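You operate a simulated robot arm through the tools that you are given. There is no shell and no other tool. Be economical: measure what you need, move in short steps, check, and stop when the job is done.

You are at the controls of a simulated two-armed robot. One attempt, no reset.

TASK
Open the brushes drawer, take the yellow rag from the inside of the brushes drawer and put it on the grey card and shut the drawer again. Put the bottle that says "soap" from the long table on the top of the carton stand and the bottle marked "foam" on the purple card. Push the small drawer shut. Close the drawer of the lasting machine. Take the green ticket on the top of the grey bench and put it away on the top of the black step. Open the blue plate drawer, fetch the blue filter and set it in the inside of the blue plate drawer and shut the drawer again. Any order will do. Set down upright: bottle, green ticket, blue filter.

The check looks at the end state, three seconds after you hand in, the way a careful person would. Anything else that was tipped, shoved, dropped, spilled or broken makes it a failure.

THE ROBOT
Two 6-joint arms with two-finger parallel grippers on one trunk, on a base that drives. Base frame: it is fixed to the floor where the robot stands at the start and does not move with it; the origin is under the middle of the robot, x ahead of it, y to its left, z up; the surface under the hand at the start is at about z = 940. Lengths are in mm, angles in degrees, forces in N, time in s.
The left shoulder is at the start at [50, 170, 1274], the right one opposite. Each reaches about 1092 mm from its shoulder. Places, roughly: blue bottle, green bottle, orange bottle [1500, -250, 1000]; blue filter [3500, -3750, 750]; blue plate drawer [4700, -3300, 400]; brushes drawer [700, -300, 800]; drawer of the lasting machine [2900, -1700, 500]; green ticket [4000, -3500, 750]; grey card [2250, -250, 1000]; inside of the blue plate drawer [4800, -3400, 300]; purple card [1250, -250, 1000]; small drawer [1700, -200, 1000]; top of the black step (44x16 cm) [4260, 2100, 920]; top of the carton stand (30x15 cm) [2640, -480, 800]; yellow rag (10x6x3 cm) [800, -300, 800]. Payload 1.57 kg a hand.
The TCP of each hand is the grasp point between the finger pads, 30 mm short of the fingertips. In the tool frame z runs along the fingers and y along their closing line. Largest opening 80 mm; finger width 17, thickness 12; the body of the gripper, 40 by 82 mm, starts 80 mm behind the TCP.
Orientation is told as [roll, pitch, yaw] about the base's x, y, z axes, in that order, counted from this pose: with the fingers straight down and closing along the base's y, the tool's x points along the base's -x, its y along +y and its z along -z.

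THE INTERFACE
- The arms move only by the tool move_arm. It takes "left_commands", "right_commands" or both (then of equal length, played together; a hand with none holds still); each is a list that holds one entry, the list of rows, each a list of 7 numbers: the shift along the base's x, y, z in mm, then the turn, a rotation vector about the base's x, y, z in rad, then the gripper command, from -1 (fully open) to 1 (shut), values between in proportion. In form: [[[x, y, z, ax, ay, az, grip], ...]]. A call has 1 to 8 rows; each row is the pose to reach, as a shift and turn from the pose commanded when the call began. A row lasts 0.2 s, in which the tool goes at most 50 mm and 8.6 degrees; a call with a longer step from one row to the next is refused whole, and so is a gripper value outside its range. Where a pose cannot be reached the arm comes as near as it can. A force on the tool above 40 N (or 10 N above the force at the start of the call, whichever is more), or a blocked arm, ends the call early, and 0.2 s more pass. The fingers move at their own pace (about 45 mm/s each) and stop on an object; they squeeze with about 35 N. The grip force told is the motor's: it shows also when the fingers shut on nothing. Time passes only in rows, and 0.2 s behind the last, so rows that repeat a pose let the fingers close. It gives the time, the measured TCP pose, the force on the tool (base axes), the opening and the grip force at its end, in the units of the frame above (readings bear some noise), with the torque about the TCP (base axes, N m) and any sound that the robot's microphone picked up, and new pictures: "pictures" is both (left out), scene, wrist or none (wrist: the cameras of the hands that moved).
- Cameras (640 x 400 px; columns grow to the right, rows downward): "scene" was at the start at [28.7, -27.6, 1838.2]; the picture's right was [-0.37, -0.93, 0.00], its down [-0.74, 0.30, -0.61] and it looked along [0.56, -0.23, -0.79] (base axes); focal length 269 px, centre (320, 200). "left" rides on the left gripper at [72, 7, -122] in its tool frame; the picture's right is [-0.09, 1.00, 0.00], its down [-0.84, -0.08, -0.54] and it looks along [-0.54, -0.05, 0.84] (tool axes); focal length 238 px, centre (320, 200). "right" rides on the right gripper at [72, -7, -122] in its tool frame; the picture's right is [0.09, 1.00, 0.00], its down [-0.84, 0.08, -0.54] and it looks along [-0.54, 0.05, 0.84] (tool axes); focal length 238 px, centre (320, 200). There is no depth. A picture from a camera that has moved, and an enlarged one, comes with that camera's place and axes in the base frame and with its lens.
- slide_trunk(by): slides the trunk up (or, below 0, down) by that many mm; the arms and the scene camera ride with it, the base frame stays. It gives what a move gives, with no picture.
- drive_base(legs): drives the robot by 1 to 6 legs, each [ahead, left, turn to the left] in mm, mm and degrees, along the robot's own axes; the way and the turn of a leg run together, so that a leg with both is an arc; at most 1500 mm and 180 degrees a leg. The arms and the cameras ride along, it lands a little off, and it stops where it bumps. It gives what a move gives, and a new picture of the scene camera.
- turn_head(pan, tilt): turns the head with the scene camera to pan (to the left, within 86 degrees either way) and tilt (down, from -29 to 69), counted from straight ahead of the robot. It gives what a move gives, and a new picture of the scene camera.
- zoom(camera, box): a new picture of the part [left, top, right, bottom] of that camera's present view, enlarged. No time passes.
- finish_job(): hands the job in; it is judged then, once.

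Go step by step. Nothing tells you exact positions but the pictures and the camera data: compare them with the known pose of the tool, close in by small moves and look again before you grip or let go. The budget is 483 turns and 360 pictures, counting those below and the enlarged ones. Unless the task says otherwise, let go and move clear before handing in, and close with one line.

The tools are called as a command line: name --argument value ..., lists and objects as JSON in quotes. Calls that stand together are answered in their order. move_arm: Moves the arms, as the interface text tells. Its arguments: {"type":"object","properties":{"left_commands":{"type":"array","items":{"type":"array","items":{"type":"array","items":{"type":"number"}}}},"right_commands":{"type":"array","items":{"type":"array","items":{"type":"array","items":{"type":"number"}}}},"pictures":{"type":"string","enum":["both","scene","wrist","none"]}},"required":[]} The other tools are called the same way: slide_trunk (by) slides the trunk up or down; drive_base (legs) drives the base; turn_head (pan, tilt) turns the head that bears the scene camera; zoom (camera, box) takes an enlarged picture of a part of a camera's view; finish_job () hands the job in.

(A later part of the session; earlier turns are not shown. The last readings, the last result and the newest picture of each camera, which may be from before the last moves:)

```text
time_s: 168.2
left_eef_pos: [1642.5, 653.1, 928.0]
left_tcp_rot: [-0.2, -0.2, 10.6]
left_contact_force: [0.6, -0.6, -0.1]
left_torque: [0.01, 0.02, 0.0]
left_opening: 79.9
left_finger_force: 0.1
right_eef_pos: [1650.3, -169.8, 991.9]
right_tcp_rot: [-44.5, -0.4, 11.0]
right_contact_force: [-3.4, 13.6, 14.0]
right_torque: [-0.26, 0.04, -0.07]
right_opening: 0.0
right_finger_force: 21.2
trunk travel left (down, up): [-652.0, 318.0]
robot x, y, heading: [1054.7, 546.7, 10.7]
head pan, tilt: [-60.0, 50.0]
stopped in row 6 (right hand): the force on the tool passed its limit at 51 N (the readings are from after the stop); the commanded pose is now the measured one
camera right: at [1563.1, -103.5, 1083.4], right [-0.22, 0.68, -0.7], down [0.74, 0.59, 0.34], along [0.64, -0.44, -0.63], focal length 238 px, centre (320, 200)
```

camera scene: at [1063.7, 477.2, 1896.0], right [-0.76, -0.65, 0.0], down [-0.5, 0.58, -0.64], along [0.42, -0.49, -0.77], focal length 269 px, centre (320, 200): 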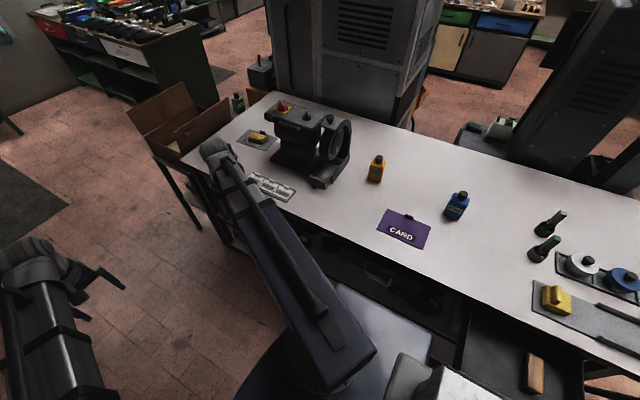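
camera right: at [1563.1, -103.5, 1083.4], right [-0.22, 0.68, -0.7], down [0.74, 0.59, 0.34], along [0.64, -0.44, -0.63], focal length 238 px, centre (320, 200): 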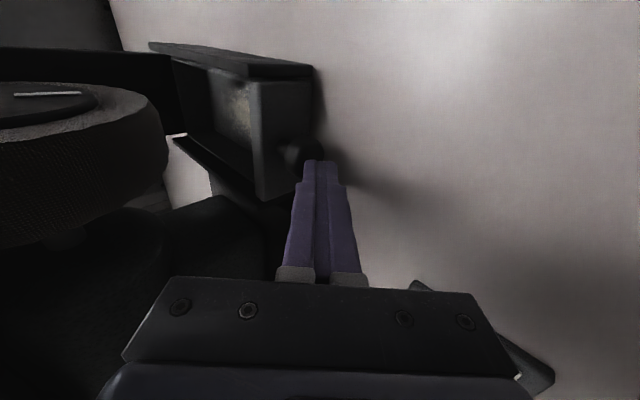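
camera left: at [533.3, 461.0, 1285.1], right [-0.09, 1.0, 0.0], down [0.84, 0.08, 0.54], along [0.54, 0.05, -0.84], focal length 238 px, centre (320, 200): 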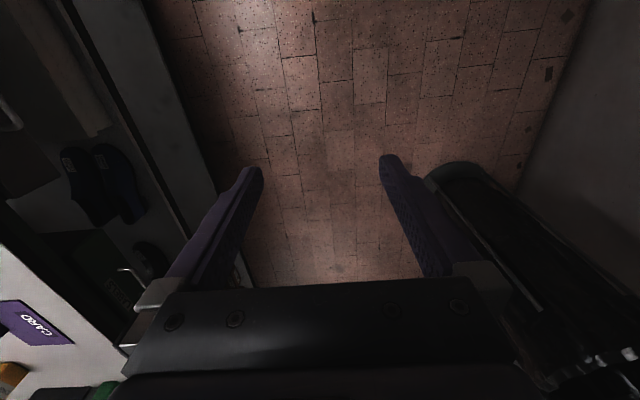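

The tray panel now looks flush with the frame rail. I'll push a touch more to confirm it stops there.

move_arm --right_commands '[[[1, -5, 0, 0, 0, 0, 1], [2, -10, 0, 0, 0, 0, 1], [3, -15, 0, 0, 0, 0, 1]]]' --pictures "none"

zoom --camera "right" --box '[100, 0, 420, 200]'

```text
time_s: 168.7
left_eef_pos: [1642.2, 654.1, 927.9]
left_tcp_rot: [-0.2, -0.3, 10.6]
left_contact_force: [-0.4, -0.9, -0.9]
left_torque: [-0.01, -0.05, 0.01]
left_opening: 80.0
left_finger_force: 0.0
right_eef_pos: [1649.3, -169.0, 991.1]
right_tcp_rot: [-44.1, -0.3, 11.1]
right_contact_force: [-4.7, 14.9, 20.5]
right_torque: [-0.37, 0.05, -0.13]
right_opening: 0.1
right_finger_force: 21.5
trunk travel left (down, up): [-652.0, 318.0]
robot x, y, heading: [1056.2, 548.6, 10.7]
head pan, tilt: [-60.0, 50.0]
stopped in row 2 (right hand): the force on the tool passed its limit at 44 N (the readings are from after the stop); the commanded pose is now the measured one
```

```text
2.00 times, centred on (260, 100) of right
camera zoom: at [1563.4, -104.0, 1083.5], right [-0.22, 0.68, -0.69], down [0.74, 0.59, 0.34], along [0.64, -0.43, -0.64], focal length 477 px, centre (440, 400)
```

zoom: 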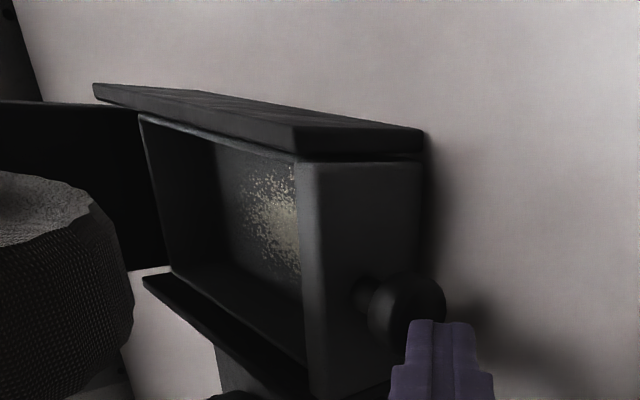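

The small drawer is shut. I'll retreat, rise, and go back to close the brushes drawer.

move_arm --right_commands '[[[-5, 25, 0, 0, 0, 0, 1], [-10, 50, 0, 0, 0, 0, 1], [-15, 75, 0, 0, 0, 0, 1], [-20, 100, 0, 0, 0, 0, 1]]]' --pictures "wrist"

slide_trunk --by 250

move_arm --right_commands '[[[20, 45, 0, 0, 0, 0, 1], [40, 90, 0, 0, 0, 0, 1], [60, 135, 0, 0, 0, 0, 1], [80, 180, 0, 0, 0, 0, 1], [100, 225, 0, 0, 0, 0, 1]]]' --pictures "none"

drive_base --legs '[[0, 60, 0], [-1100, 0, 0]]'

```text
time_s: 169.7
left_eef_pos: [1643.7, 651.6, 927.3]
left_tcp_rot: [-0.1, -0.2, 10.5]
left_contact_force: [-0.8, 0.6, -0.8]
left_torque: [0.02, 0.03, 0.03]
left_opening: 80.2
left_finger_force: 0.1
right_eef_pos: [1630.2, -70.6, 989.0]
right_tcp_rot: [-43.8, -0.2, 10.9]
right_contact_force: [-0.1, -0.1, -0.2]
right_torque: [0.02, 0.04, -0.01]
right_opening: 0.0
right_finger_force: 21.6
trunk travel left (down, up): [-652.0, 318.0]
robot x, y, heading: [1052.7, 541.8, 10.4]
head pan, tilt: [-60.0, 50.0]
camera right: at [1544.6, -6.7, 1080.5], right [-0.22, 0.69, -0.69], down [0.74, 0.58, 0.34], along [0.64, -0.43, -0.64], focal length 238 px, centre (320, 200)
```

right: 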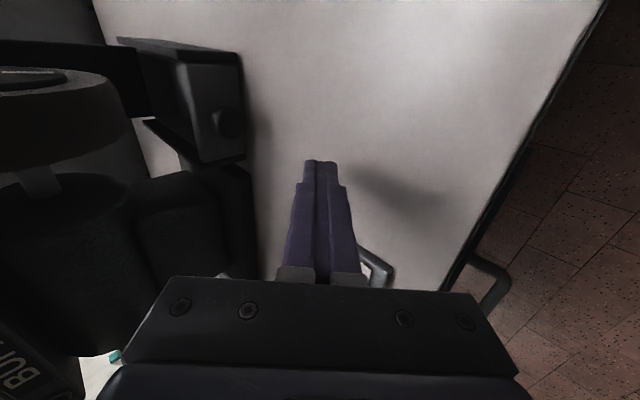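

```text
time_s: 172.2
left_eef_pos: [1644.6, 653.4, 1177.9]
left_tcp_rot: [-0.2, -0.2, 10.6]
left_contact_force: [0.7, -0.1, -0.7]
left_torque: [-0.04, 0.0, 0.01]
left_opening: 79.9
left_finger_force: 0.1
right_eef_pos: [1630.5, -71.5, 1239.2]
right_tcp_rot: [-43.8, -0.2, 10.9]
right_contact_force: [1.0, 0.2, 0.3]
right_torque: [-0.02, 0.03, -0.01]
right_opening: 0.2
right_finger_force: 21.4
trunk travel left (down, up): [-902.0, 68.0]
robot x, y, heading: [1055.5, 541.0, 10.8]
head pan, tilt: [-60.0, 50.0]
```

```text
time_s: 173.4
left_eef_pos: [1644.5, 652.5, 1176.8]
left_tcp_rot: [-0.1, -0.1, 10.5]
left_contact_force: [0.5, 1.0, -0.8]
left_torque: [0.0, -0.04, 0.01]
left_opening: 80.2
left_finger_force: 0.1
right_eef_pos: [1730.8, 152.5, 1238.4]
right_tcp_rot: [-43.7, -0.2, 10.9]
right_contact_force: [-0.6, -0.1, 0.0]
right_torque: [0.0, 0.01, -0.04]
right_opening: 0.0
right_finger_force: 21.5
trunk travel left (down, up): [-902.0, 68.0]
robot x, y, heading: [1052.8, 544.8, 10.8]
head pan, tilt: [-60.0, 50.0]
```

```text
time_s: 179.5
left_eef_pos: [575.8, 514.9, 1178.1]
left_tcp_rot: [-0.1, -0.2, 11.4]
left_contact_force: [-0.5, 0.6, 1.3]
left_torque: [0.01, -0.01, 0.05]
left_opening: 80.0
left_finger_force: 0.0
right_eef_pos: [670.1, 16.0, 1238.6]
right_tcp_rot: [-43.8, -0.3, 11.7]
right_contact_force: [-0.1, 0.5, 1.6]
right_torque: [-0.03, -0.01, -0.03]
right_opening: 0.0
right_finger_force: 21.4
trunk travel left (down, up): [-902.0, 68.0]
robot x, y, heading: [-12.5, 399.9, 11.7]
head pan, tilt: [-60.0, 50.0]
camera scene: at [-0.9, 332.8, 1855.0], right [-0.75, -0.66, 0.0], down [-0.51, 0.58, -0.64], along [0.42, -0.48, -0.77], focal length 269 px, centre (320, 200)
```

scene: 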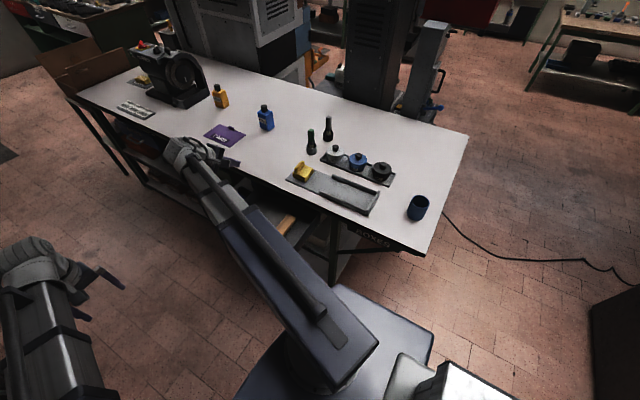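

I'll back up 100 mm, level the hand, and go to the handle's height to push the drawer shut.

drive_base --legs '[[-110, 0, -1]]'

move_arm --right_commands '[[[5, 45, 20, -0.133, -0.025, 0, 1], [10, 90, 40, -0.266, -0.05, 0, 1], [15, 130, 60, -0.4, -0.075, 0, 1], [20, 160, 80, -0.533, -0.1, 0, 1], [25, 180, 110, -0.667, -0.125, 0, 1], [30, 190, 150, -0.793, -0.147, 0, 1]]]' --pictures "both"

```text
time_s: 180.7
left_eef_pos: [466.3, 483.1, 1177.6]
left_tcp_rot: [0.0, -0.2, 10.3]
left_contact_force: [-0.5, 0.4, 0.2]
left_torque: [0.0, -0.03, 0.05]
left_opening: 80.1
left_finger_force: 0.1
right_eef_pos: [550.9, -18.2, 1238.5]
right_tcp_rot: [-43.7, -0.3, 10.7]
right_contact_force: [-0.1, -0.2, -0.3]
right_torque: [0.01, -0.01, 0.01]
right_opening: 0.0
right_finger_force: 21.5
trunk travel left (down, up): [-902.0, 68.0]
robot x, y, heading: [-120.1, 375.8, 10.5]
head pan, tilt: [-60.0, 50.0]
camera scene: at [-113.8, 311.1, 1854.9], right [-0.76, -0.65, 0.0], down [-0.5, 0.58, -0.64], along [0.42, -0.49, -0.77], focal length 269 px, centre (320, 200)
```

scene: 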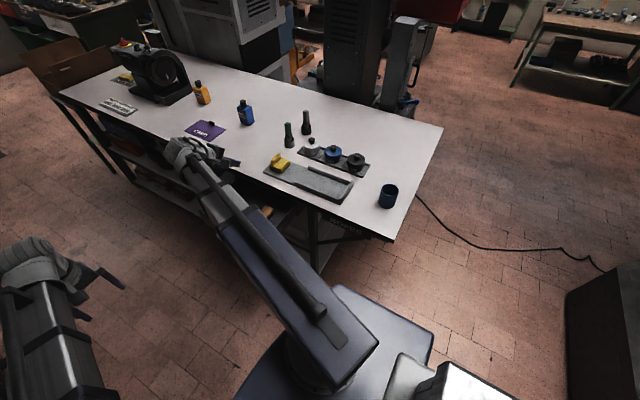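

```text
time_s: 182.1
left_eef_pos: [466.7, 482.9, 1177.4]
left_tcp_rot: [-0.1, -0.2, 10.3]
left_contact_force: [0.0, -0.4, -0.1]
left_torque: [-0.03, 0.04, -0.01]
left_opening: 80.0
left_finger_force: 0.0
right_eef_pos: [582.9, 175.5, 1397.1]
right_tcp_rot: [-90.1, 0.0, 10.7]
right_contact_force: [-0.3, 1.6, 0.4]
right_torque: [-0.03, 0.01, 0.01]
right_opening: 0.1
right_finger_force: 20.9
right hand out of reach, approached as far as the arm can: row 2, 3, 4, 5, 6
trunk travel left (down, up): [-902.0, 68.0]
robot x, y, heading: [-126.2, 379.5, 10.5]
head pan, tilt: [-60.0, 50.0]
camera scene: at [-112.1, 311.7, 1855.0], right [-0.76, -0.65, 0.0], down [-0.5, 0.58, -0.64], along [0.42, -0.49, -0.77], focal length 269 px, centre (320, 200)
camera right: at [489.4, 281.2, 1403.6], right [-0.09, -0.02, -1.0], down [0.72, 0.69, -0.08], along [0.69, -0.72, -0.05], focal length 238 px, centre (320, 200)
```

scene: 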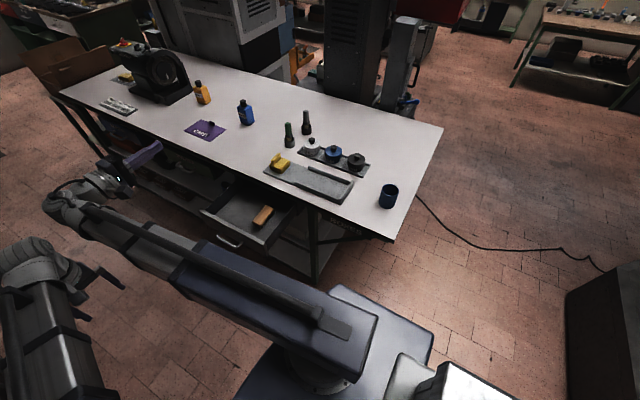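
right: 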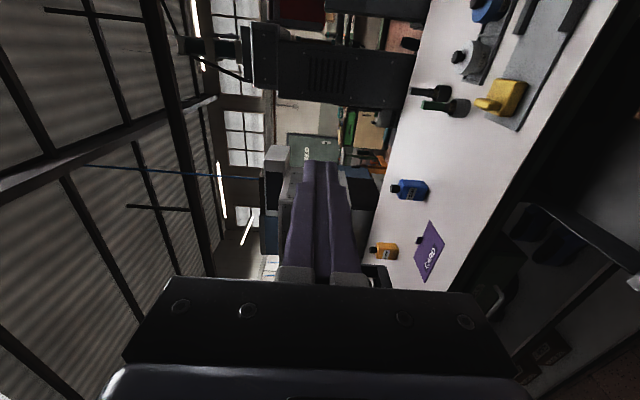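

move_arm --left_commands '[[[0, 40, 0, 0, 0, 0, -1], [0, 80, 0, 0, 0, 0, -1], [0, 120, 0, 0, 0, 0, -1], [0, 160, 0, 0, 0, 0, -1]]]' --right_commands '[[[6, 1, 0, 0, 0, 0, 1], [12, 2, 0, 0, 0, 0, 1], [18, 3, 0, 0, 0, 0, 1], [18.7, 3.5, 0, 0, 0, 0, 1]]]' --pictures "none"

slide_trunk --by -400

slide_trunk --by -192

zoom --camera "right" --box '[0, 0, 640, 400]'

```text
time_s: 183.1
left_eef_pos: [466.8, 641.6, 1177.5]
left_tcp_rot: [-0.1, -0.2, 10.3]
left_contact_force: [-0.8, 0.9, -0.1]
left_torque: [-0.04, -0.02, -0.02]
left_opening: 80.0
left_finger_force: 0.1
right_eef_pos: [600.3, 176.9, 1397.1]
right_tcp_rot: [-90.0, 0.0, 10.8]
right_contact_force: [0.3, 0.0, -1.0]
right_torque: [0.0, 0.0, -0.01]
right_opening: 0.0
right_finger_force: 20.9
trunk travel left (down, up): [-902.0, 68.0]
robot x, y, heading: [-123.8, 376.3, 10.5]
head pan, tilt: [-60.0, 50.0]
```

```text
time_s: 187.0
left_eef_pos: [466.4, 640.8, 776.3]
left_tcp_rot: [-0.1, -0.1, 10.3]
left_contact_force: [0.1, -0.6, -0.2]
left_torque: [-0.01, -0.02, -0.01]
left_opening: 80.1
left_finger_force: 0.0
right_eef_pos: [601.1, 177.7, 997.5]
right_tcp_rot: [-89.9, -0.1, 10.9]
right_contact_force: [-0.2, 0.3, 0.1]
right_torque: [0.0, 0.0, 0.0]
right_opening: 0.2
right_finger_force: 21.4
trunk travel left (down, up): [-502.0, 468.0]
robot x, y, heading: [-123.9, 378.9, 10.2]
head pan, tilt: [-60.0, 50.0]
```

```text
time_s: 189.1
left_eef_pos: [467.4, 641.7, 585.0]
left_tcp_rot: [-0.2, -0.3, 10.3]
left_contact_force: [0.3, -1.2, 0.1]
left_torque: [-0.02, -0.01, -0.01]
left_opening: 80.0
left_finger_force: 0.2
right_eef_pos: [600.8, 176.7, 805.6]
right_tcp_rot: [-89.9, 0.1, 10.8]
right_contact_force: [0.0, -0.2, -0.5]
right_torque: [-0.03, -0.02, 0.0]
right_opening: 0.0
right_finger_force: 21.1
trunk travel left (down, up): [-310.0, 660.0]
robot x, y, heading: [-116.2, 375.3, 10.5]
head pan, tilt: [-60.0, 50.0]
```

```text
1.00 times, centred on (320, 200) of right (not enlarged: the box is as wide or as high as the picture)
camera zoom: at [507.5, 282.6, 811.5], right [-0.09, -0.02, -1.0], down [0.72, 0.69, -0.08], along [0.69, -0.72, -0.05], focal length 238 px, centre (320, 200)
```

zoom: 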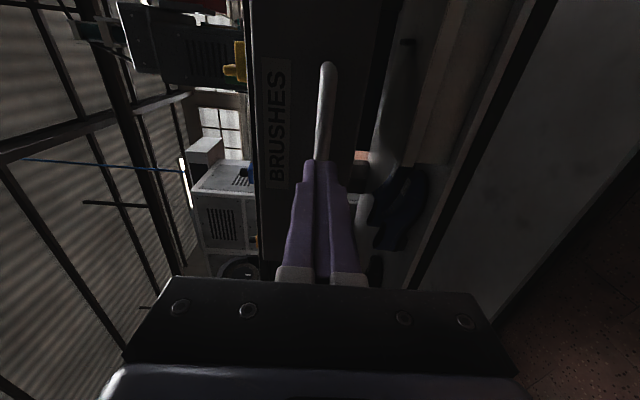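

The fingertips are lined up with the bar, so I'll push inward.

move_arm --right_commands '[[[6.4, -34, 0, 0, 0, 0, 1], [12.7, -69, 0, 0, 0, 0, 1], [19, -103, 0, 0, 0, 0, 1], [25.5, -138, 0, 0, 0, 0, 1], [31.9, -172, 0, 0, 0, 0, 1], [38.2, -206, 0, 0, 0, 0, 1], [44, -236, 0, 0, 0, 0, 1], [49, -265, 0, 0, 0, 0, 1]]]' --pictures "none"

move_arm --right_commands '[[[2.2, -12, 0, 0, 0, 0, 1], [4.4, -24, 0, 0, 0, 0, 1], [6.6, -36, 0, 0, 0, 0, 1]]]' --pictures "wrist"

```text
time_s: 190.9
left_eef_pos: [466.6, 641.5, 585.6]
left_tcp_rot: [-0.1, -0.2, 10.3]
left_contact_force: [0.2, 0.2, -0.5]
left_torque: [-0.04, 0.0, -0.02]
left_opening: 79.8
left_finger_force: 0.0
right_eef_pos: [649.5, -89.9, 806.2]
right_tcp_rot: [-89.9, 0.0, 10.8]
right_contact_force: [0.3, -0.6, 0.1]
right_torque: [0.01, 0.01, 0.0]
right_opening: 0.2
right_finger_force: 21.2
trunk travel left (down, up): [-310.0, 660.0]
robot x, y, heading: [-118.7, 378.2, 10.1]
head pan, tilt: [-60.0, 50.0]
```

```text
time_s: 191.5
left_eef_pos: [466.1, 643.4, 585.8]
left_tcp_rot: [-0.1, -0.2, 10.4]
left_contact_force: [-0.2, 0.0, -0.1]
left_torque: [-0.03, 0.01, 0.02]
left_opening: 79.8
left_finger_force: 0.0
right_eef_pos: [652.0, -100.5, 804.6]
right_tcp_rot: [-89.7, -0.1, 11.1]
right_contact_force: [-2.5, 7.9, 1.4]
right_torque: [-0.03, 0.01, -0.12]
right_opening: 0.0
right_finger_force: 21.6
trunk travel left (down, up): [-310.0, 660.0]
robot x, y, heading: [-119.5, 379.1, 10.6]
head pan, tilt: [-60.0, 50.0]
stopped in row 2 (right hand): the force on the tool passed its limit at 54 N (the readings are from after the stop); the commanded pose is now the measured one
camera right: at [558.4, 4.8, 811.6], right [-0.09, -0.01, -1.0], down [0.72, 0.69, -0.07], along [0.69, -0.72, -0.05], focal length 238 px, centre (320, 200)
```

right: 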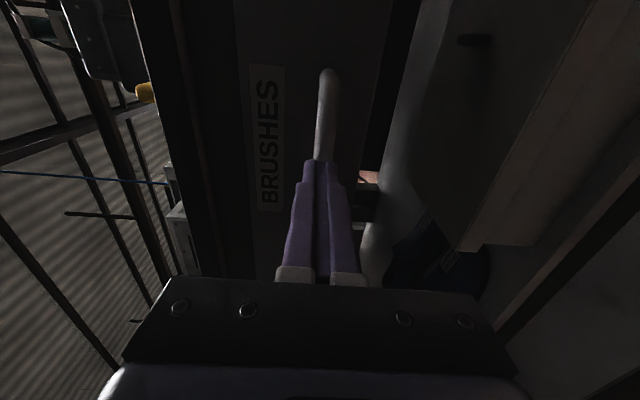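

The drawer is shut, since the bar is back at its first position. I'll retreat and rise, turn the hand down, then drive up to the foam bottle.

move_arm --right_commands '[[[-6, 34, 0, 0, 0, 0, 1], [-12, 68, 0, 0, 0, 0, 1], [-18, 100, 0, 0, 0, 0, 0]]]' --pictures "none"

slide_trunk --by 592

move_arm --right_commands '[[[5, 2, 0, 0.1445, 0.0268, 0, -1], [10, 4, 0, 0.289, 0.0536, 0, -1], [15, 6, 0, 0.4335, 0.0804, 0, -1], [20, 8, 0, 0.578, 0.1072, 0, -1], [25, 10, 0, 0.7225, 0.134, 0, -1], [30, 12, 0, 0.867, 0.1608, 0, -1], [35, 14, 0, 1.0115, 0.1876, 0, -1], [40, 16, 0, 1.156, 0.2144, 0, -1]]]' --pictures "none"

move_arm --right_commands '[[[0, 0, 0, 0.1445, 0.0268, 0, -1], [0, 0, 0, 0.289, 0.0536, 0, -1], [0, 0, 0, 0.388, 0.072, 0, -1]]]' --pictures "none"

drive_base --legs '[[750, 0, 0]]'

```text
time_s: 192.3
left_eef_pos: [466.2, 641.9, 585.0]
left_tcp_rot: [0.0, -0.2, 10.4]
left_contact_force: [-0.4, -0.3, 0.1]
left_torque: [0.0, -0.03, 0.0]
left_opening: 80.1
left_finger_force: 0.1
right_eef_pos: [634.7, -2.2, 804.2]
right_tcp_rot: [-89.7, -0.1, 10.8]
right_contact_force: [0.0, -0.1, -0.1]
right_torque: [-0.01, 0.03, 0.02]
right_opening: 31.9
right_finger_force: 0.1
trunk travel left (down, up): [-310.0, 660.0]
robot x, y, heading: [-120.9, 379.7, 10.5]
head pan, tilt: [-60.0, 50.0]
```

```text
refused: 592 is not a number from -400 to 400
```

```text
time_s: 194.1
left_eef_pos: [465.9, 643.1, 585.0]
left_tcp_rot: [0.0, -0.2, 10.4]
left_contact_force: [0.4, -0.5, -0.3]
left_torque: [-0.02, -0.01, -0.02]
left_opening: 79.9
left_finger_force: 0.0
right_eef_pos: [669.1, 10.9, 601.5]
right_tcp_rot: [-22.2, -0.4, 10.6]
right_contact_force: [1.2, 0.6, 1.2]
right_torque: [-0.04, -0.02, -0.02]
right_opening: 80.1
right_finger_force: 0.0
right hand out of reach, approached as far as the arm can: row 1, 2, 3, 4, 5, 6, 7, 8
trunk travel left (down, up): [-310.0, 660.0]
robot x, y, heading: [-119.8, 376.3, 10.6]
head pan, tilt: [-60.0, 50.0]
```

```text
time_s: 194.9
left_eef_pos: [466.6, 641.8, 584.6]
left_tcp_rot: [-0.1, -0.2, 10.4]
left_contact_force: [-0.2, -0.7, 0.1]
left_torque: [0.04, 0.0, 0.01]
left_opening: 80.0
left_finger_force: 0.1
right_eef_pos: [671.7, 10.5, 585.4]
right_tcp_rot: [0.5, -0.4, 10.4]
right_contact_force: [0.1, 0.6, -0.1]
right_torque: [-0.02, 0.0, -0.02]
right_opening: 80.1
right_finger_force: 0.1
right hand out of reach, approached as far as the arm can: row 1, 2, 3
trunk travel left (down, up): [-310.0, 660.0]
robot x, y, heading: [-122.0, 380.2, 10.4]
head pan, tilt: [-60.0, 50.0]
```

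```text
time_s: 198.9
left_eef_pos: [1199.5, 789.4, 585.2]
left_tcp_rot: [-0.1, -0.2, 11.1]
left_contact_force: [-0.1, 0.0, -0.8]
left_torque: [-0.02, 0.02, 0.0]
left_opening: 80.0
left_finger_force: 0.0
right_eef_pos: [1414.9, 160.7, 585.7]
right_tcp_rot: [0.3, -0.4, 11.1]
right_contact_force: [-1.0, 0.6, 0.1]
right_torque: [0.0, -0.03, -0.01]
right_opening: 79.8
right_finger_force: 0.2
trunk travel left (down, up): [-310.0, 660.0]
robot x, y, heading: [615.1, 517.5, 11.0]
head pan, tilt: [-60.0, 50.0]
camera scene: at [625.1, 452.5, 1263.0], right [-0.75, -0.66, 0.0], down [-0.5, 0.58, -0.64], along [0.42, -0.48, -0.77], focal length 269 px, centre (320, 200)
```

scene: 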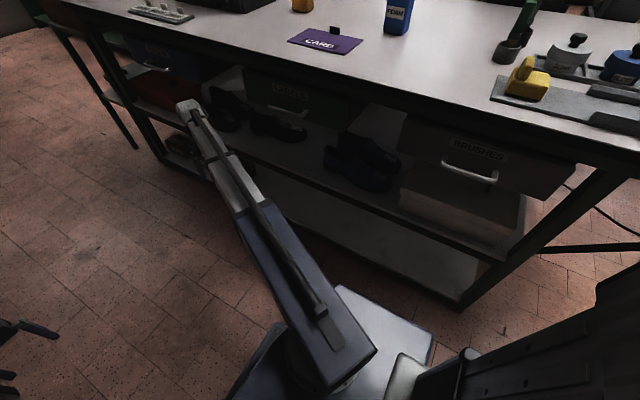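

That trunk move was refused, since slides are limited to 400 mm. Nothing was touched and the brushes drawer is visibly shut. I'll raise the trunk now.

slide_trunk --by 400

slide_trunk --by 220

turn_head --pan -60 --tilt 50

zoom --camera "scene" --box '[300, 80, 500, 240]'

```text
time_s: 202.8
left_eef_pos: [1199.6, 789.4, 983.7]
left_tcp_rot: [0.0, -0.2, 11.0]
left_contact_force: [0.5, -0.9, -0.5]
left_torque: [0.01, 0.01, 0.01]
left_opening: 80.0
left_finger_force: 0.0
right_eef_pos: [1414.5, 161.9, 985.5]
right_tcp_rot: [0.4, -0.3, 11.1]
right_contact_force: [-0.4, -0.7, -0.5]
right_torque: [0.0, 0.0, -0.02]
right_opening: 80.1
right_finger_force: 0.1
trunk travel left (down, up): [-710.0, 260.0]
robot x, y, heading: [610.4, 520.1, 11.1]
head pan, tilt: [-60.0, 50.0]
```

```text
time_s: 205.1
left_eef_pos: [1199.6, 790.0, 1206.0]
left_tcp_rot: [0.0, -0.2, 11.1]
left_contact_force: [0.2, -0.2, 0.5]
left_torque: [-0.05, 0.03, -0.03]
left_opening: 80.0
left_finger_force: 0.1
right_eef_pos: [1415.3, 161.5, 1204.2]
right_tcp_rot: [0.3, -0.3, 11.2]
right_contact_force: [-0.6, -0.6, 0.0]
right_torque: [0.04, 0.04, 0.0]
right_opening: 80.2
right_finger_force: 0.2
trunk travel left (down, up): [-930.0, 40.0]
robot x, y, heading: [614.9, 515.3, 11.5]
head pan, tilt: [-60.0, 50.0]
```

```text
time_s: 205.7
left_eef_pos: [1200.1, 791.1, 1205.9]
left_tcp_rot: [-0.1, -0.2, 11.1]
left_contact_force: [-0.7, -1.2, 0.0]
left_torque: [0.0, 0.0, -0.06]
left_opening: 80.2
left_finger_force: 0.0
right_eef_pos: [1414.9, 160.9, 1204.2]
right_tcp_rot: [0.2, -0.3, 11.1]
right_contact_force: [-0.3, 0.1, -0.7]
right_torque: [-0.01, 0.0, -0.01]
right_opening: 79.7
right_finger_force: 0.1
trunk travel left (down, up): [-930.0, 40.0]
robot x, y, heading: [615.9, 514.2, 11.2]
head pan, tilt: [-60.0, 50.0]
camera scene: at [625.3, 452.5, 1883.0], right [-0.75, -0.66, 0.0], down [-0.5, 0.58, -0.64], along [0.42, -0.48, -0.77], focal length 269 px, centre (320, 200)
```

scene: 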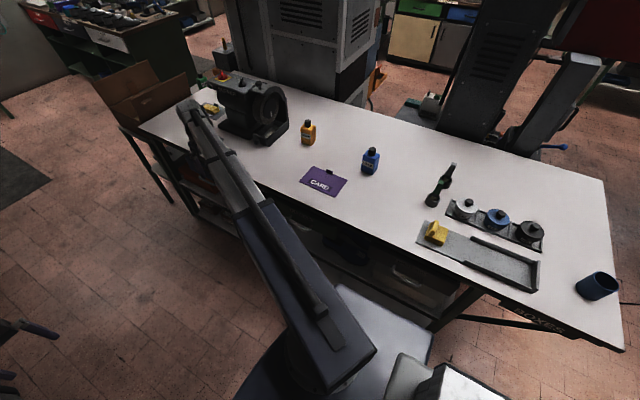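

```text
2.50 times, centred on (400, 160) of scene
camera zoom: at [625.3, 452.5, 1883.0], right [-0.75, -0.66, 0.0], down [-0.5, 0.58, -0.64], along [0.42, -0.48, -0.77], focal length 673 px, centre (120, 300)
```

zoom: 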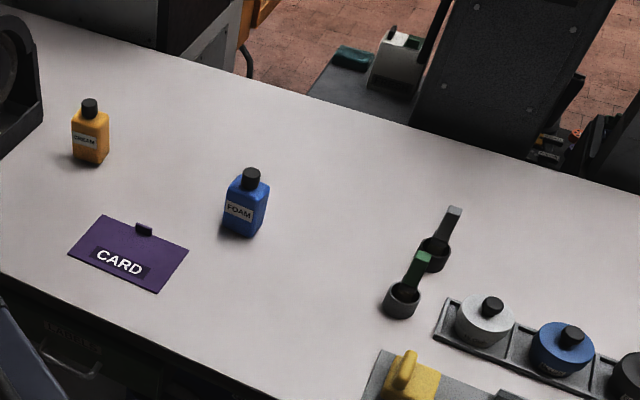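

The foam bottle is at about [1098, -466] and the purple card at [1212, -241]. I'll sidestep closer and swing the hand over the foam.

drive_base --legs '[[0, -100, -0.6]]'

move_arm --right_commands '[[[-24, -38, 0, 0, 0, 0, -1], [-48, -76, 0, 0, 0, 0, -1], [-72, -114, 0, 0, 0, 0, -1], [-96, -152, 0, 0, 0, 0, -1], [-120, -190, 0, 0, 0, 0, -1], [-144, -228, 0, 0, 0, 0, -1], [-168, -264, 0, 0, 0, 0, -1]]]' --pictures "none"

move_arm --right_commands '[[[-22, -34, 0, 0, 0, 0, -1], [-44, -68, 0, 0, 0, 0, -1], [-66, -102, 0, 0, 0, 0, -1], [-88, -136, 0, 0, 0, 0, -1], [-110, -170, 0, 0, 0, 0, -1], [-125, -195, 0, 0, 0, 0, -1]]]' --pictures "wrist"

```text
time_s: 206.8
left_eef_pos: [1221.2, 687.2, 1204.0]
left_tcp_rot: [0.0, -0.3, 10.5]
left_contact_force: [0.3, -0.3, -0.9]
left_torque: [0.04, 0.0, -0.01]
left_opening: 80.1
left_finger_force: 0.1
right_eef_pos: [1430.3, 55.8, 1205.3]
right_tcp_rot: [0.4, -0.3, 10.5]
right_contact_force: [0.2, -1.2, -0.4]
right_torque: [0.03, -0.02, -0.02]
right_opening: 79.9
right_finger_force: 0.1
trunk travel left (down, up): [-930.0, 40.0]
robot x, y, heading: [635.7, 418.0, 10.4]
head pan, tilt: [-60.0, 50.0]
camera scene: at [643.2, 354.7, 1882.9], right [-0.76, -0.65, 0.0], down [-0.5, 0.58, -0.64], along [0.42, -0.49, -0.77], focal length 269 px, centre (320, 200)
```

scene: 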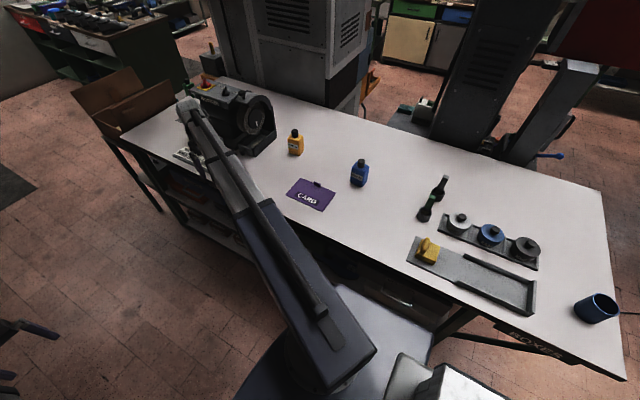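

```text
time_s: 208.4
left_eef_pos: [1220.0, 687.1, 1205.8]
left_tcp_rot: [0.0, -0.2, 10.5]
left_contact_force: [0.2, 0.0, 1.1]
left_torque: [0.0, 0.0, 0.01]
left_opening: 80.2
left_finger_force: 0.1
right_eef_pos: [1260.9, -208.8, 1205.5]
right_tcp_rot: [0.5, -0.4, 10.7]
right_contact_force: [-0.8, -0.4, -0.3]
right_torque: [0.02, 0.01, -0.01]
right_opening: 79.9
right_finger_force: 0.2
trunk travel left (down, up): [-930.0, 40.0]
robot x, y, heading: [632.0, 422.1, 10.6]
head pan, tilt: [-60.0, 50.0]
```

```text
time_s: 209.8
left_eef_pos: [1221.9, 687.8, 1204.8]
left_tcp_rot: [0.0, -0.2, 10.5]
left_contact_force: [0.3, -1.1, -0.4]
left_torque: [-0.02, 0.0, 0.0]
left_opening: 79.8
left_finger_force: 0.0
right_eef_pos: [1137.5, -401.6, 1205.0]
right_tcp_rot: [0.4, -0.4, 10.5]
right_contact_force: [0.8, -0.4, 0.2]
right_torque: [0.0, 0.01, -0.01]
right_opening: 80.2
right_finger_force: 0.0
trunk travel left (down, up): [-930.0, 40.0]
robot x, y, heading: [631.6, 421.8, 10.4]
head pan, tilt: [-60.0, 50.0]
camera right: at [1066.6, -422.7, 1326.1], right [-0.27, 0.96, 0.01], down [0.81, 0.23, 0.55], along [0.53, 0.15, -0.84], focal length 238 px, centre (320, 200)
```

right: 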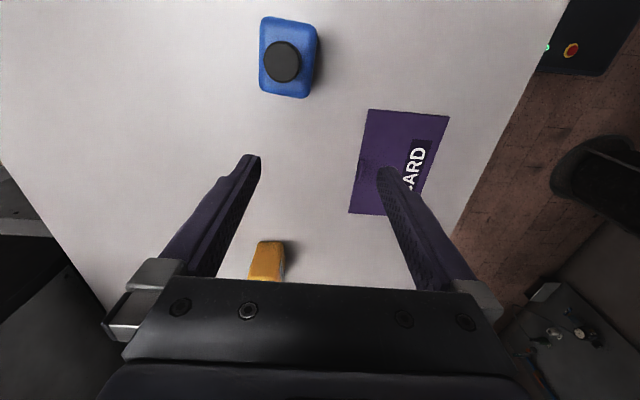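

move_arm --right_commands '[[[-24, -26, 0, 0, 0, 0, -1], [-47, -51, 0, 0, 0, 0, -1]]]' --pictures "none"

slide_trunk --by -105

zoom --camera "right" --box '[0, 0, 640, 400]'

```text
time_s: 210.4
left_eef_pos: [1220.0, 687.7, 1204.4]
left_tcp_rot: [-0.1, -0.2, 10.5]
left_contact_force: [-0.2, -0.1, -0.6]
left_torque: [0.0, 0.0, 0.01]
left_opening: 80.0
left_finger_force: 0.1
right_eef_pos: [1088.6, -452.1, 1205.4]
right_tcp_rot: [0.3, -0.4, 10.6]
right_contact_force: [-0.7, -0.9, 0.5]
right_torque: [0.02, -0.02, 0.01]
right_opening: 80.0
right_finger_force: 0.1
trunk travel left (down, up): [-930.0, 40.0]
robot x, y, heading: [635.5, 418.5, 10.6]
head pan, tilt: [-60.0, 50.0]
```

```text
time_s: 211.8
left_eef_pos: [1222.3, 687.6, 1099.3]
left_tcp_rot: [-0.1, -0.3, 10.6]
left_contact_force: [-0.1, -0.6, 0.2]
left_torque: [-0.01, 0.0, 0.01]
left_opening: 79.6
left_finger_force: 0.1
right_eef_pos: [1087.0, -451.1, 1100.8]
right_tcp_rot: [0.2, -0.4, 10.5]
right_contact_force: [0.0, 0.3, 0.1]
right_torque: [0.0, 0.04, -0.04]
right_opening: 79.9
right_finger_force: 0.0
trunk travel left (down, up): [-825.0, 145.0]
robot x, y, heading: [636.1, 422.6, 10.7]
head pan, tilt: [-60.0, 50.0]
```

```text
1.00 times, centred on (320, 200) of right (not enlarged: the box is as wide or as high as the picture)
camera zoom: at [1018.3, -472.5, 1221.4], right [-0.27, 0.96, 0.01], down [0.81, 0.23, 0.55], along [0.53, 0.15, -0.84], focal length 238 px, centre (320, 200)
```

zoom: 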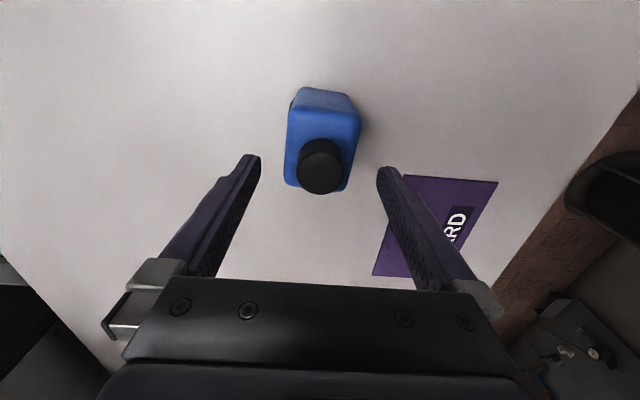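

The cap is exactly on the tool axis. I'll lower and grip.

slide_trunk --by -85

slide_trunk --by -13

move_arm --right_commands '[[[0, 0, 0, 0, 0, 0, -0.6], [0, 0, 0, 0, 0, 0, -0.2], [0, 0, 0, 0, 0, 0, 0.5], [0, 0, 0, 0, 0, 0, 1], [0, 0, 0, 0, 0, 0, 1]]]' --pictures "wrist"

```text
time_s: 213.0
left_eef_pos: [1221.0, 688.2, 1015.2]
left_tcp_rot: [0.0, -0.2, 10.4]
left_contact_force: [0.1, -0.1, 0.3]
left_torque: [-0.01, 0.01, -0.02]
left_opening: 80.0
left_finger_force: 0.1
right_eef_pos: [1088.0, -450.7, 1015.2]
right_tcp_rot: [0.3, -0.5, 10.4]
right_contact_force: [-0.7, -0.8, -0.5]
right_torque: [0.02, 0.01, 0.02]
right_opening: 79.8
right_finger_force: 0.0
trunk travel left (down, up): [-740.0, 230.0]
robot x, y, heading: [634.3, 420.9, 10.7]
head pan, tilt: [-60.0, 50.0]
```

```text
time_s: 213.6
left_eef_pos: [1221.7, 688.1, 1001.8]
left_tcp_rot: [-0.1, -0.2, 10.5]
left_contact_force: [0.3, -0.5, 0.2]
left_torque: [-0.01, 0.03, -0.01]
left_opening: 79.9
left_finger_force: 0.1
right_eef_pos: [1087.8, -451.2, 1002.5]
right_tcp_rot: [0.3, -0.4, 10.5]
right_contact_force: [0.2, 0.8, 0.5]
right_torque: [-0.03, 0.0, -0.02]
right_opening: 79.9
right_finger_force: 0.1
trunk travel left (down, up): [-727.0, 243.0]
robot x, y, heading: [629.6, 420.6, 10.7]
head pan, tilt: [-60.0, 50.0]
```

```text
time_s: 214.8
left_eef_pos: [1221.6, 688.1, 1001.1]
left_tcp_rot: [0.0, -0.2, 10.5]
left_contact_force: [0.3, -0.3, -0.5]
left_torque: [0.0, 0.01, -0.01]
left_opening: 80.2
left_finger_force: 0.1
right_eef_pos: [1088.0, -451.8, 1002.2]
right_tcp_rot: [0.4, -0.4, 10.4]
right_contact_force: [-0.5, 1.5, 0.4]
right_torque: [-0.05, -0.05, -0.02]
right_opening: 58.8
right_finger_force: 35.1
trunk travel left (down, up): [-727.0, 243.0]
robot x, y, heading: [632.8, 419.2, 10.8]
head pan, tilt: [-60.0, 50.0]
camera right: at [1018.3, -472.5, 1123.4], right [-0.27, 0.96, 0.01], down [0.81, 0.23, 0.55], along [0.53, 0.15, -0.84], focal length 238 px, centre (320, 200)
```

right: 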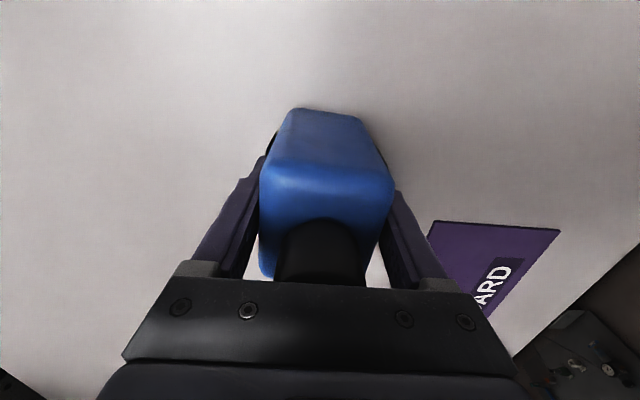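

The foam is gripped. I'll lift it and carry it to the purple card's centre at [1212, -244].

slide_trunk --by 60

move_arm --right_commands '[[[21, 35, 0, 0, 0, 0, 1], [42, 70, 0, 0, 0, 0, 1], [63, 105, 0, 0, 0, 0, 1], [84, 140, 0, 0, 0, 0, 1], [105, 175, 0, 0, 0, 0, 1], [124, 208, 0, 0, 0, 0, 1]]]' --pictures "both"

```text
time_s: 215.8
left_eef_pos: [1221.6, 687.6, 1063.1]
left_tcp_rot: [0.1, -0.2, 10.6]
left_contact_force: [-0.7, 0.8, 0.4]
left_torque: [0.01, 0.02, 0.0]
left_opening: 79.8
left_finger_force: 0.2
right_eef_pos: [1088.3, -452.5, 1060.2]
right_tcp_rot: [0.3, -0.4, 10.4]
right_contact_force: [0.3, -0.1, -3.0]
right_torque: [0.03, 0.01, -0.04]
right_opening: 59.0
right_finger_force: 34.6
trunk travel left (down, up): [-787.0, 183.0]
robot x, y, heading: [631.9, 422.4, 10.7]
head pan, tilt: [-60.0, 50.0]
```

```text
time_s: 217.2
left_eef_pos: [1222.0, 686.7, 1062.1]
left_tcp_rot: [-0.2, -0.1, 10.5]
left_contact_force: [1.0, 0.1, 0.1]
left_torque: [-0.03, -0.01, -0.03]
left_opening: 80.2
left_finger_force: 0.0
right_eef_pos: [1210.9, -243.7, 1061.7]
right_tcp_rot: [0.4, -0.3, 10.5]
right_contact_force: [-0.2, 0.2, -4.7]
right_torque: [-0.01, 0.01, 0.02]
right_opening: 58.8
right_finger_force: 34.8
trunk travel left (down, up): [-787.0, 183.0]
robot x, y, heading: [632.0, 423.8, 10.6]
head pan, tilt: [-60.0, 50.0]
camera scene: at [643.6, 356.6, 1740.0], right [-0.76, -0.65, 0.0], down [-0.5, 0.58, -0.64], along [0.42, -0.49, -0.77], focal length 269 px, centre (320, 200)
camera right: at [1142.2, -263.7, 1183.3], right [-0.27, 0.96, 0.0], down [0.81, 0.22, 0.55], along [0.53, 0.15, -0.84], focal length 238 px, centre (320, 200)
```

scene: 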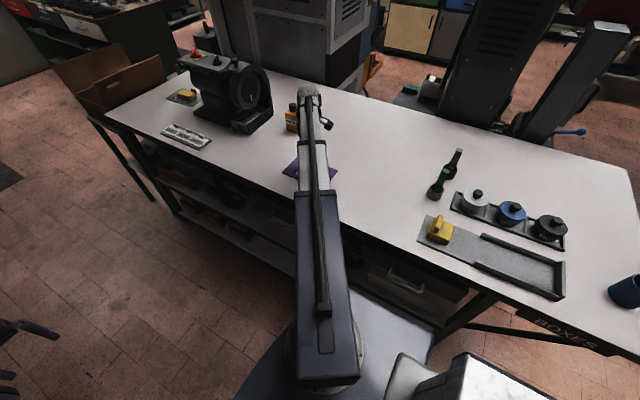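
right: 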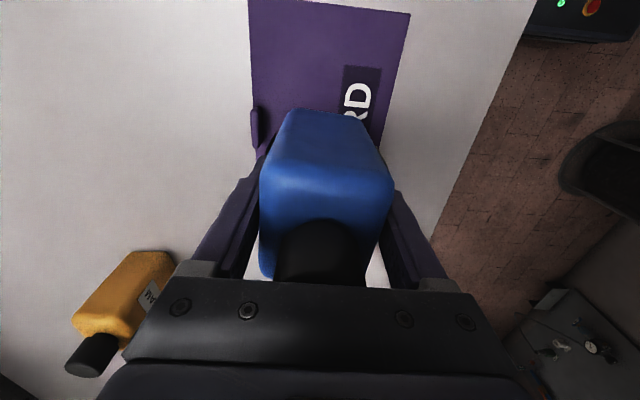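

slide_trunk --by -54

slide_trunk --by -4

slide_trunk --by -2

```text
time_s: 218.2
left_eef_pos: [1220.8, 687.2, 1008.1]
left_tcp_rot: [0.0, -0.3, 10.5]
left_contact_force: [0.5, 1.0, 0.0]
left_torque: [0.03, 0.03, 0.0]
left_opening: 80.1
left_finger_force: 0.0
right_eef_pos: [1211.8, -243.4, 1008.0]
right_tcp_rot: [0.4, -0.5, 10.5]
right_contact_force: [-0.8, 0.4, -3.5]
right_torque: [-0.01, -0.02, 0.0]
right_opening: 58.6
right_finger_force: 35.4
trunk travel left (down, up): [-733.0, 237.0]
robot x, y, heading: [634.1, 424.5, 10.7]
head pan, tilt: [-60.0, 50.0]
```

```text
time_s: 218.7
left_eef_pos: [1220.5, 689.0, 1005.1]
left_tcp_rot: [-0.1, -0.2, 10.4]
left_contact_force: [0.2, 1.3, 0.8]
left_torque: [-0.01, 0.0, -0.01]
left_opening: 80.0
left_finger_force: 0.0
right_eef_pos: [1212.4, -243.1, 1006.3]
right_tcp_rot: [0.1, -0.4, 10.4]
right_contact_force: [2.3, -3.2, 17.4]
right_torque: [-0.4, -0.11, -0.1]
right_opening: 58.7
right_finger_force: 35.0
trunk travel left (down, up): [-729.0, 241.0]
robot x, y, heading: [630.8, 426.1, 10.7]
head pan, tilt: [-60.0, 50.0]
```

```text
time_s: 219.2
left_eef_pos: [1219.9, 689.1, 1002.2]
left_tcp_rot: [-0.2, -0.1, 10.5]
left_contact_force: [-0.4, -0.5, 0.2]
left_torque: [-0.05, -0.03, 0.01]
left_opening: 79.8
left_finger_force: 0.1
right_eef_pos: [1211.1, -243.4, 1003.1]
right_tcp_rot: [0.2, -0.4, 10.5]
right_contact_force: [0.7, -3.3, 23.4]
right_torque: [-0.44, -0.09, -0.24]
right_opening: 58.3
right_finger_force: 35.5
trunk travel left (down, up): [-727.0, 243.0]
robot x, y, heading: [635.0, 421.4, 10.8]
head pan, tilt: [-60.0, 50.0]
```

Set down. I'll release and rise.

move_arm --right_commands '[[[0, 0, 0, 0, 0, 0, 0], [0, 0, 0, 0, 0, 0, -0.5], [0, 0, 0, 0, 0, 0, -0.9], [0, 0, 0, 0, 0, 0, -0.9]]]' --pictures "none"

slide_trunk --by 200

zoom --camera "right" --box '[0, 0, 640, 400]'

```text
time_s: 220.2
left_eef_pos: [1220.6, 687.8, 1002.2]
left_tcp_rot: [-0.1, -0.2, 10.5]
left_contact_force: [0.8, -0.7, 0.2]
left_torque: [0.02, -0.04, -0.03]
left_opening: 79.8
left_finger_force: 0.1
right_eef_pos: [1212.0, -243.6, 1002.8]
right_tcp_rot: [0.3, -0.5, 10.5]
right_contact_force: [-0.3, 1.0, 0.1]
right_torque: [0.0, 0.03, 0.03]
right_opening: 76.3
right_finger_force: 0.1
trunk travel left (down, up): [-727.0, 243.0]
robot x, y, heading: [634.6, 424.6, 10.7]
head pan, tilt: [-60.0, 50.0]
```

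```text
time_s: 222.4
left_eef_pos: [1221.9, 689.5, 1202.3]
left_tcp_rot: [0.0, -0.2, 10.5]
left_contact_force: [0.1, -1.2, 0.5]
left_torque: [0.01, 0.01, -0.02]
left_opening: 80.0
left_finger_force: 0.0
right_eef_pos: [1211.7, -244.4, 1201.4]
right_tcp_rot: [0.3, -0.5, 10.4]
right_contact_force: [-0.8, 0.4, 0.2]
right_torque: [0.02, 0.0, 0.02]
right_opening: 76.4
right_finger_force: 0.0
trunk travel left (down, up): [-927.0, 43.0]
robot x, y, heading: [633.9, 421.3, 10.4]
head pan, tilt: [-60.0, 50.0]
```

```text
1.00 times, centred on (320, 200) of right (not enlarged: the box is as wide or as high as the picture)
camera zoom: at [1142.1, -264.1, 1323.2], right [-0.27, 0.96, 0.01], down [0.81, 0.23, 0.55], along [0.53, 0.15, -0.84], focal length 238 px, centre (320, 200)
```

zoom: 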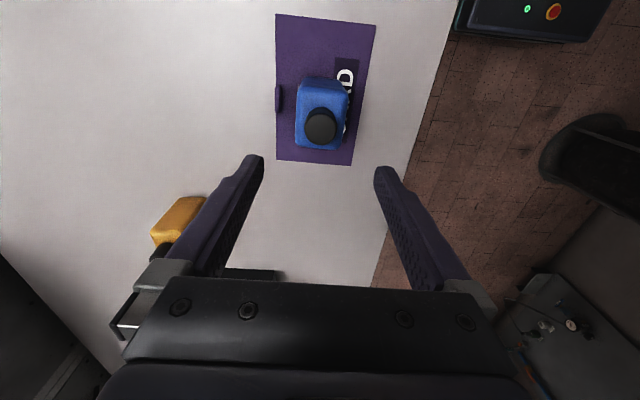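

The foam stands on the purple card, so the table jobs are done. Next I'll fold the arm forward and drive round toward the lasting machine.

move_arm --right_commands '[[[30, 38, 0, 0, 0, 0, -1], [60, 76, 0, 0, 0, 0, -1], [90, 114, 0, 0, 0, 0, -1], [120, 152, 0, 0, 0, 0, -1], [150, 190, 0, 0, 0, 0, -1], [180, 228, 0, 0, 0, 0, -1], [200, 270, 0, 0, 0, 0, -1], [200, 315, 0, 0, 0, 0, -1]]]' --pictures "none"

drive_base --legs '[[0, 100, 0], [1300, 0, 0], [1150, 0, 0], [0, 0, -100], [700, 0, 0]]'

turn_head --pan 0 --tilt 20

```text
time_s: 224.2
left_eef_pos: [1222.0, 688.1, 1201.9]
left_tcp_rot: [-0.1, -0.2, 10.5]
left_contact_force: [-0.5, 0.7, 0.3]
left_torque: [0.0, 0.02, -0.02]
left_opening: 80.1
left_finger_force: 0.0
right_eef_pos: [1413.4, 72.8, 1202.7]
right_tcp_rot: [0.4, -0.4, 10.5]
right_contact_force: [0.2, 0.7, 0.6]
right_torque: [0.0, 0.02, 0.0]
right_opening: 79.9
right_finger_force: 0.1
trunk travel left (down, up): [-927.0, 43.0]
robot x, y, heading: [629.6, 420.0, 10.4]
head pan, tilt: [-60.0, 50.0]
```

```text
time_s: 244.3
left_eef_pos: [3128.5, -395.7, 1202.3]
left_tcp_rot: [0.0, 0.0, -90.3]
left_contact_force: [0.2, -0.4, -0.9]
left_torque: [0.0, 0.01, 0.03]
left_opening: 79.9
left_finger_force: 0.1
right_eef_pos: [2486.8, -467.0, 1201.0]
right_tcp_rot: [0.3, -0.3, -90.3]
right_contact_force: [-0.5, -0.2, -0.2]
right_torque: [0.01, -0.04, -0.01]
right_opening: 80.2
right_finger_force: 0.0
trunk travel left (down, up): [-927.0, 43.0]
robot x, y, heading: [2978.9, 235.2, -90.3]
head pan, tilt: [-60.0, 50.0]
camera scene: at [2910.4, 234.5, 1880.0], right [-0.5, 0.87, 0.0], down [0.67, 0.38, -0.64], along [-0.56, -0.32, -0.77], focal length 269 px, centre (320, 200)
```

scene: 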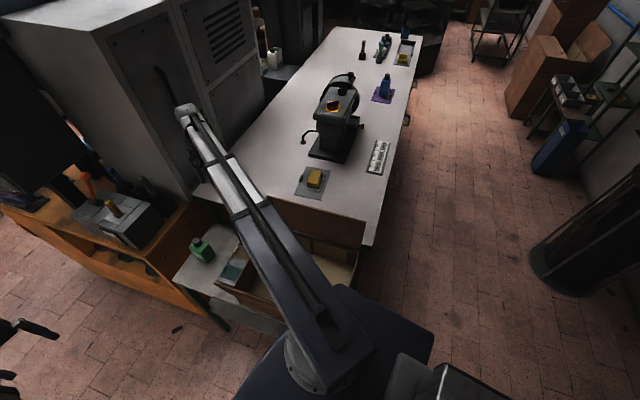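

```text
time_s: 245.7
left_eef_pos: [3129.0, -393.1, 1201.7]
left_tcp_rot: [0.0, -0.2, -90.3]
left_contact_force: [-0.6, -0.9, 0.7]
left_torque: [-0.01, 0.04, -0.03]
left_opening: 80.0
left_finger_force: 0.1
right_eef_pos: [2486.3, -465.7, 1202.8]
right_tcp_rot: [0.3, -0.4, -90.2]
right_contact_force: [-0.1, -0.6, -0.2]
right_torque: [-0.02, 0.02, 0.03]
right_opening: 80.0
right_finger_force: 0.0
trunk travel left (down, up): [-927.0, 43.0]
robot x, y, heading: [2975.4, 235.2, -90.1]
head pan, tilt: [0.0, 20.0]
camera scene: at [2976.8, 180.4, 1925.5], right [-1.0, 0.0, 0.0], down [0.0, 0.34, -0.94], along [0.0, -0.94, -0.34], focal length 269 px, centre (320, 200)
```

scene: 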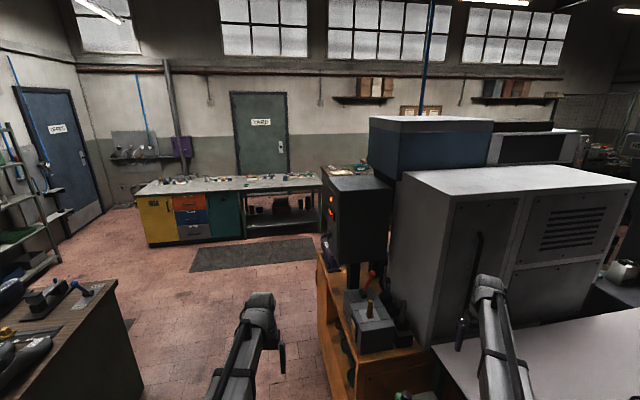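

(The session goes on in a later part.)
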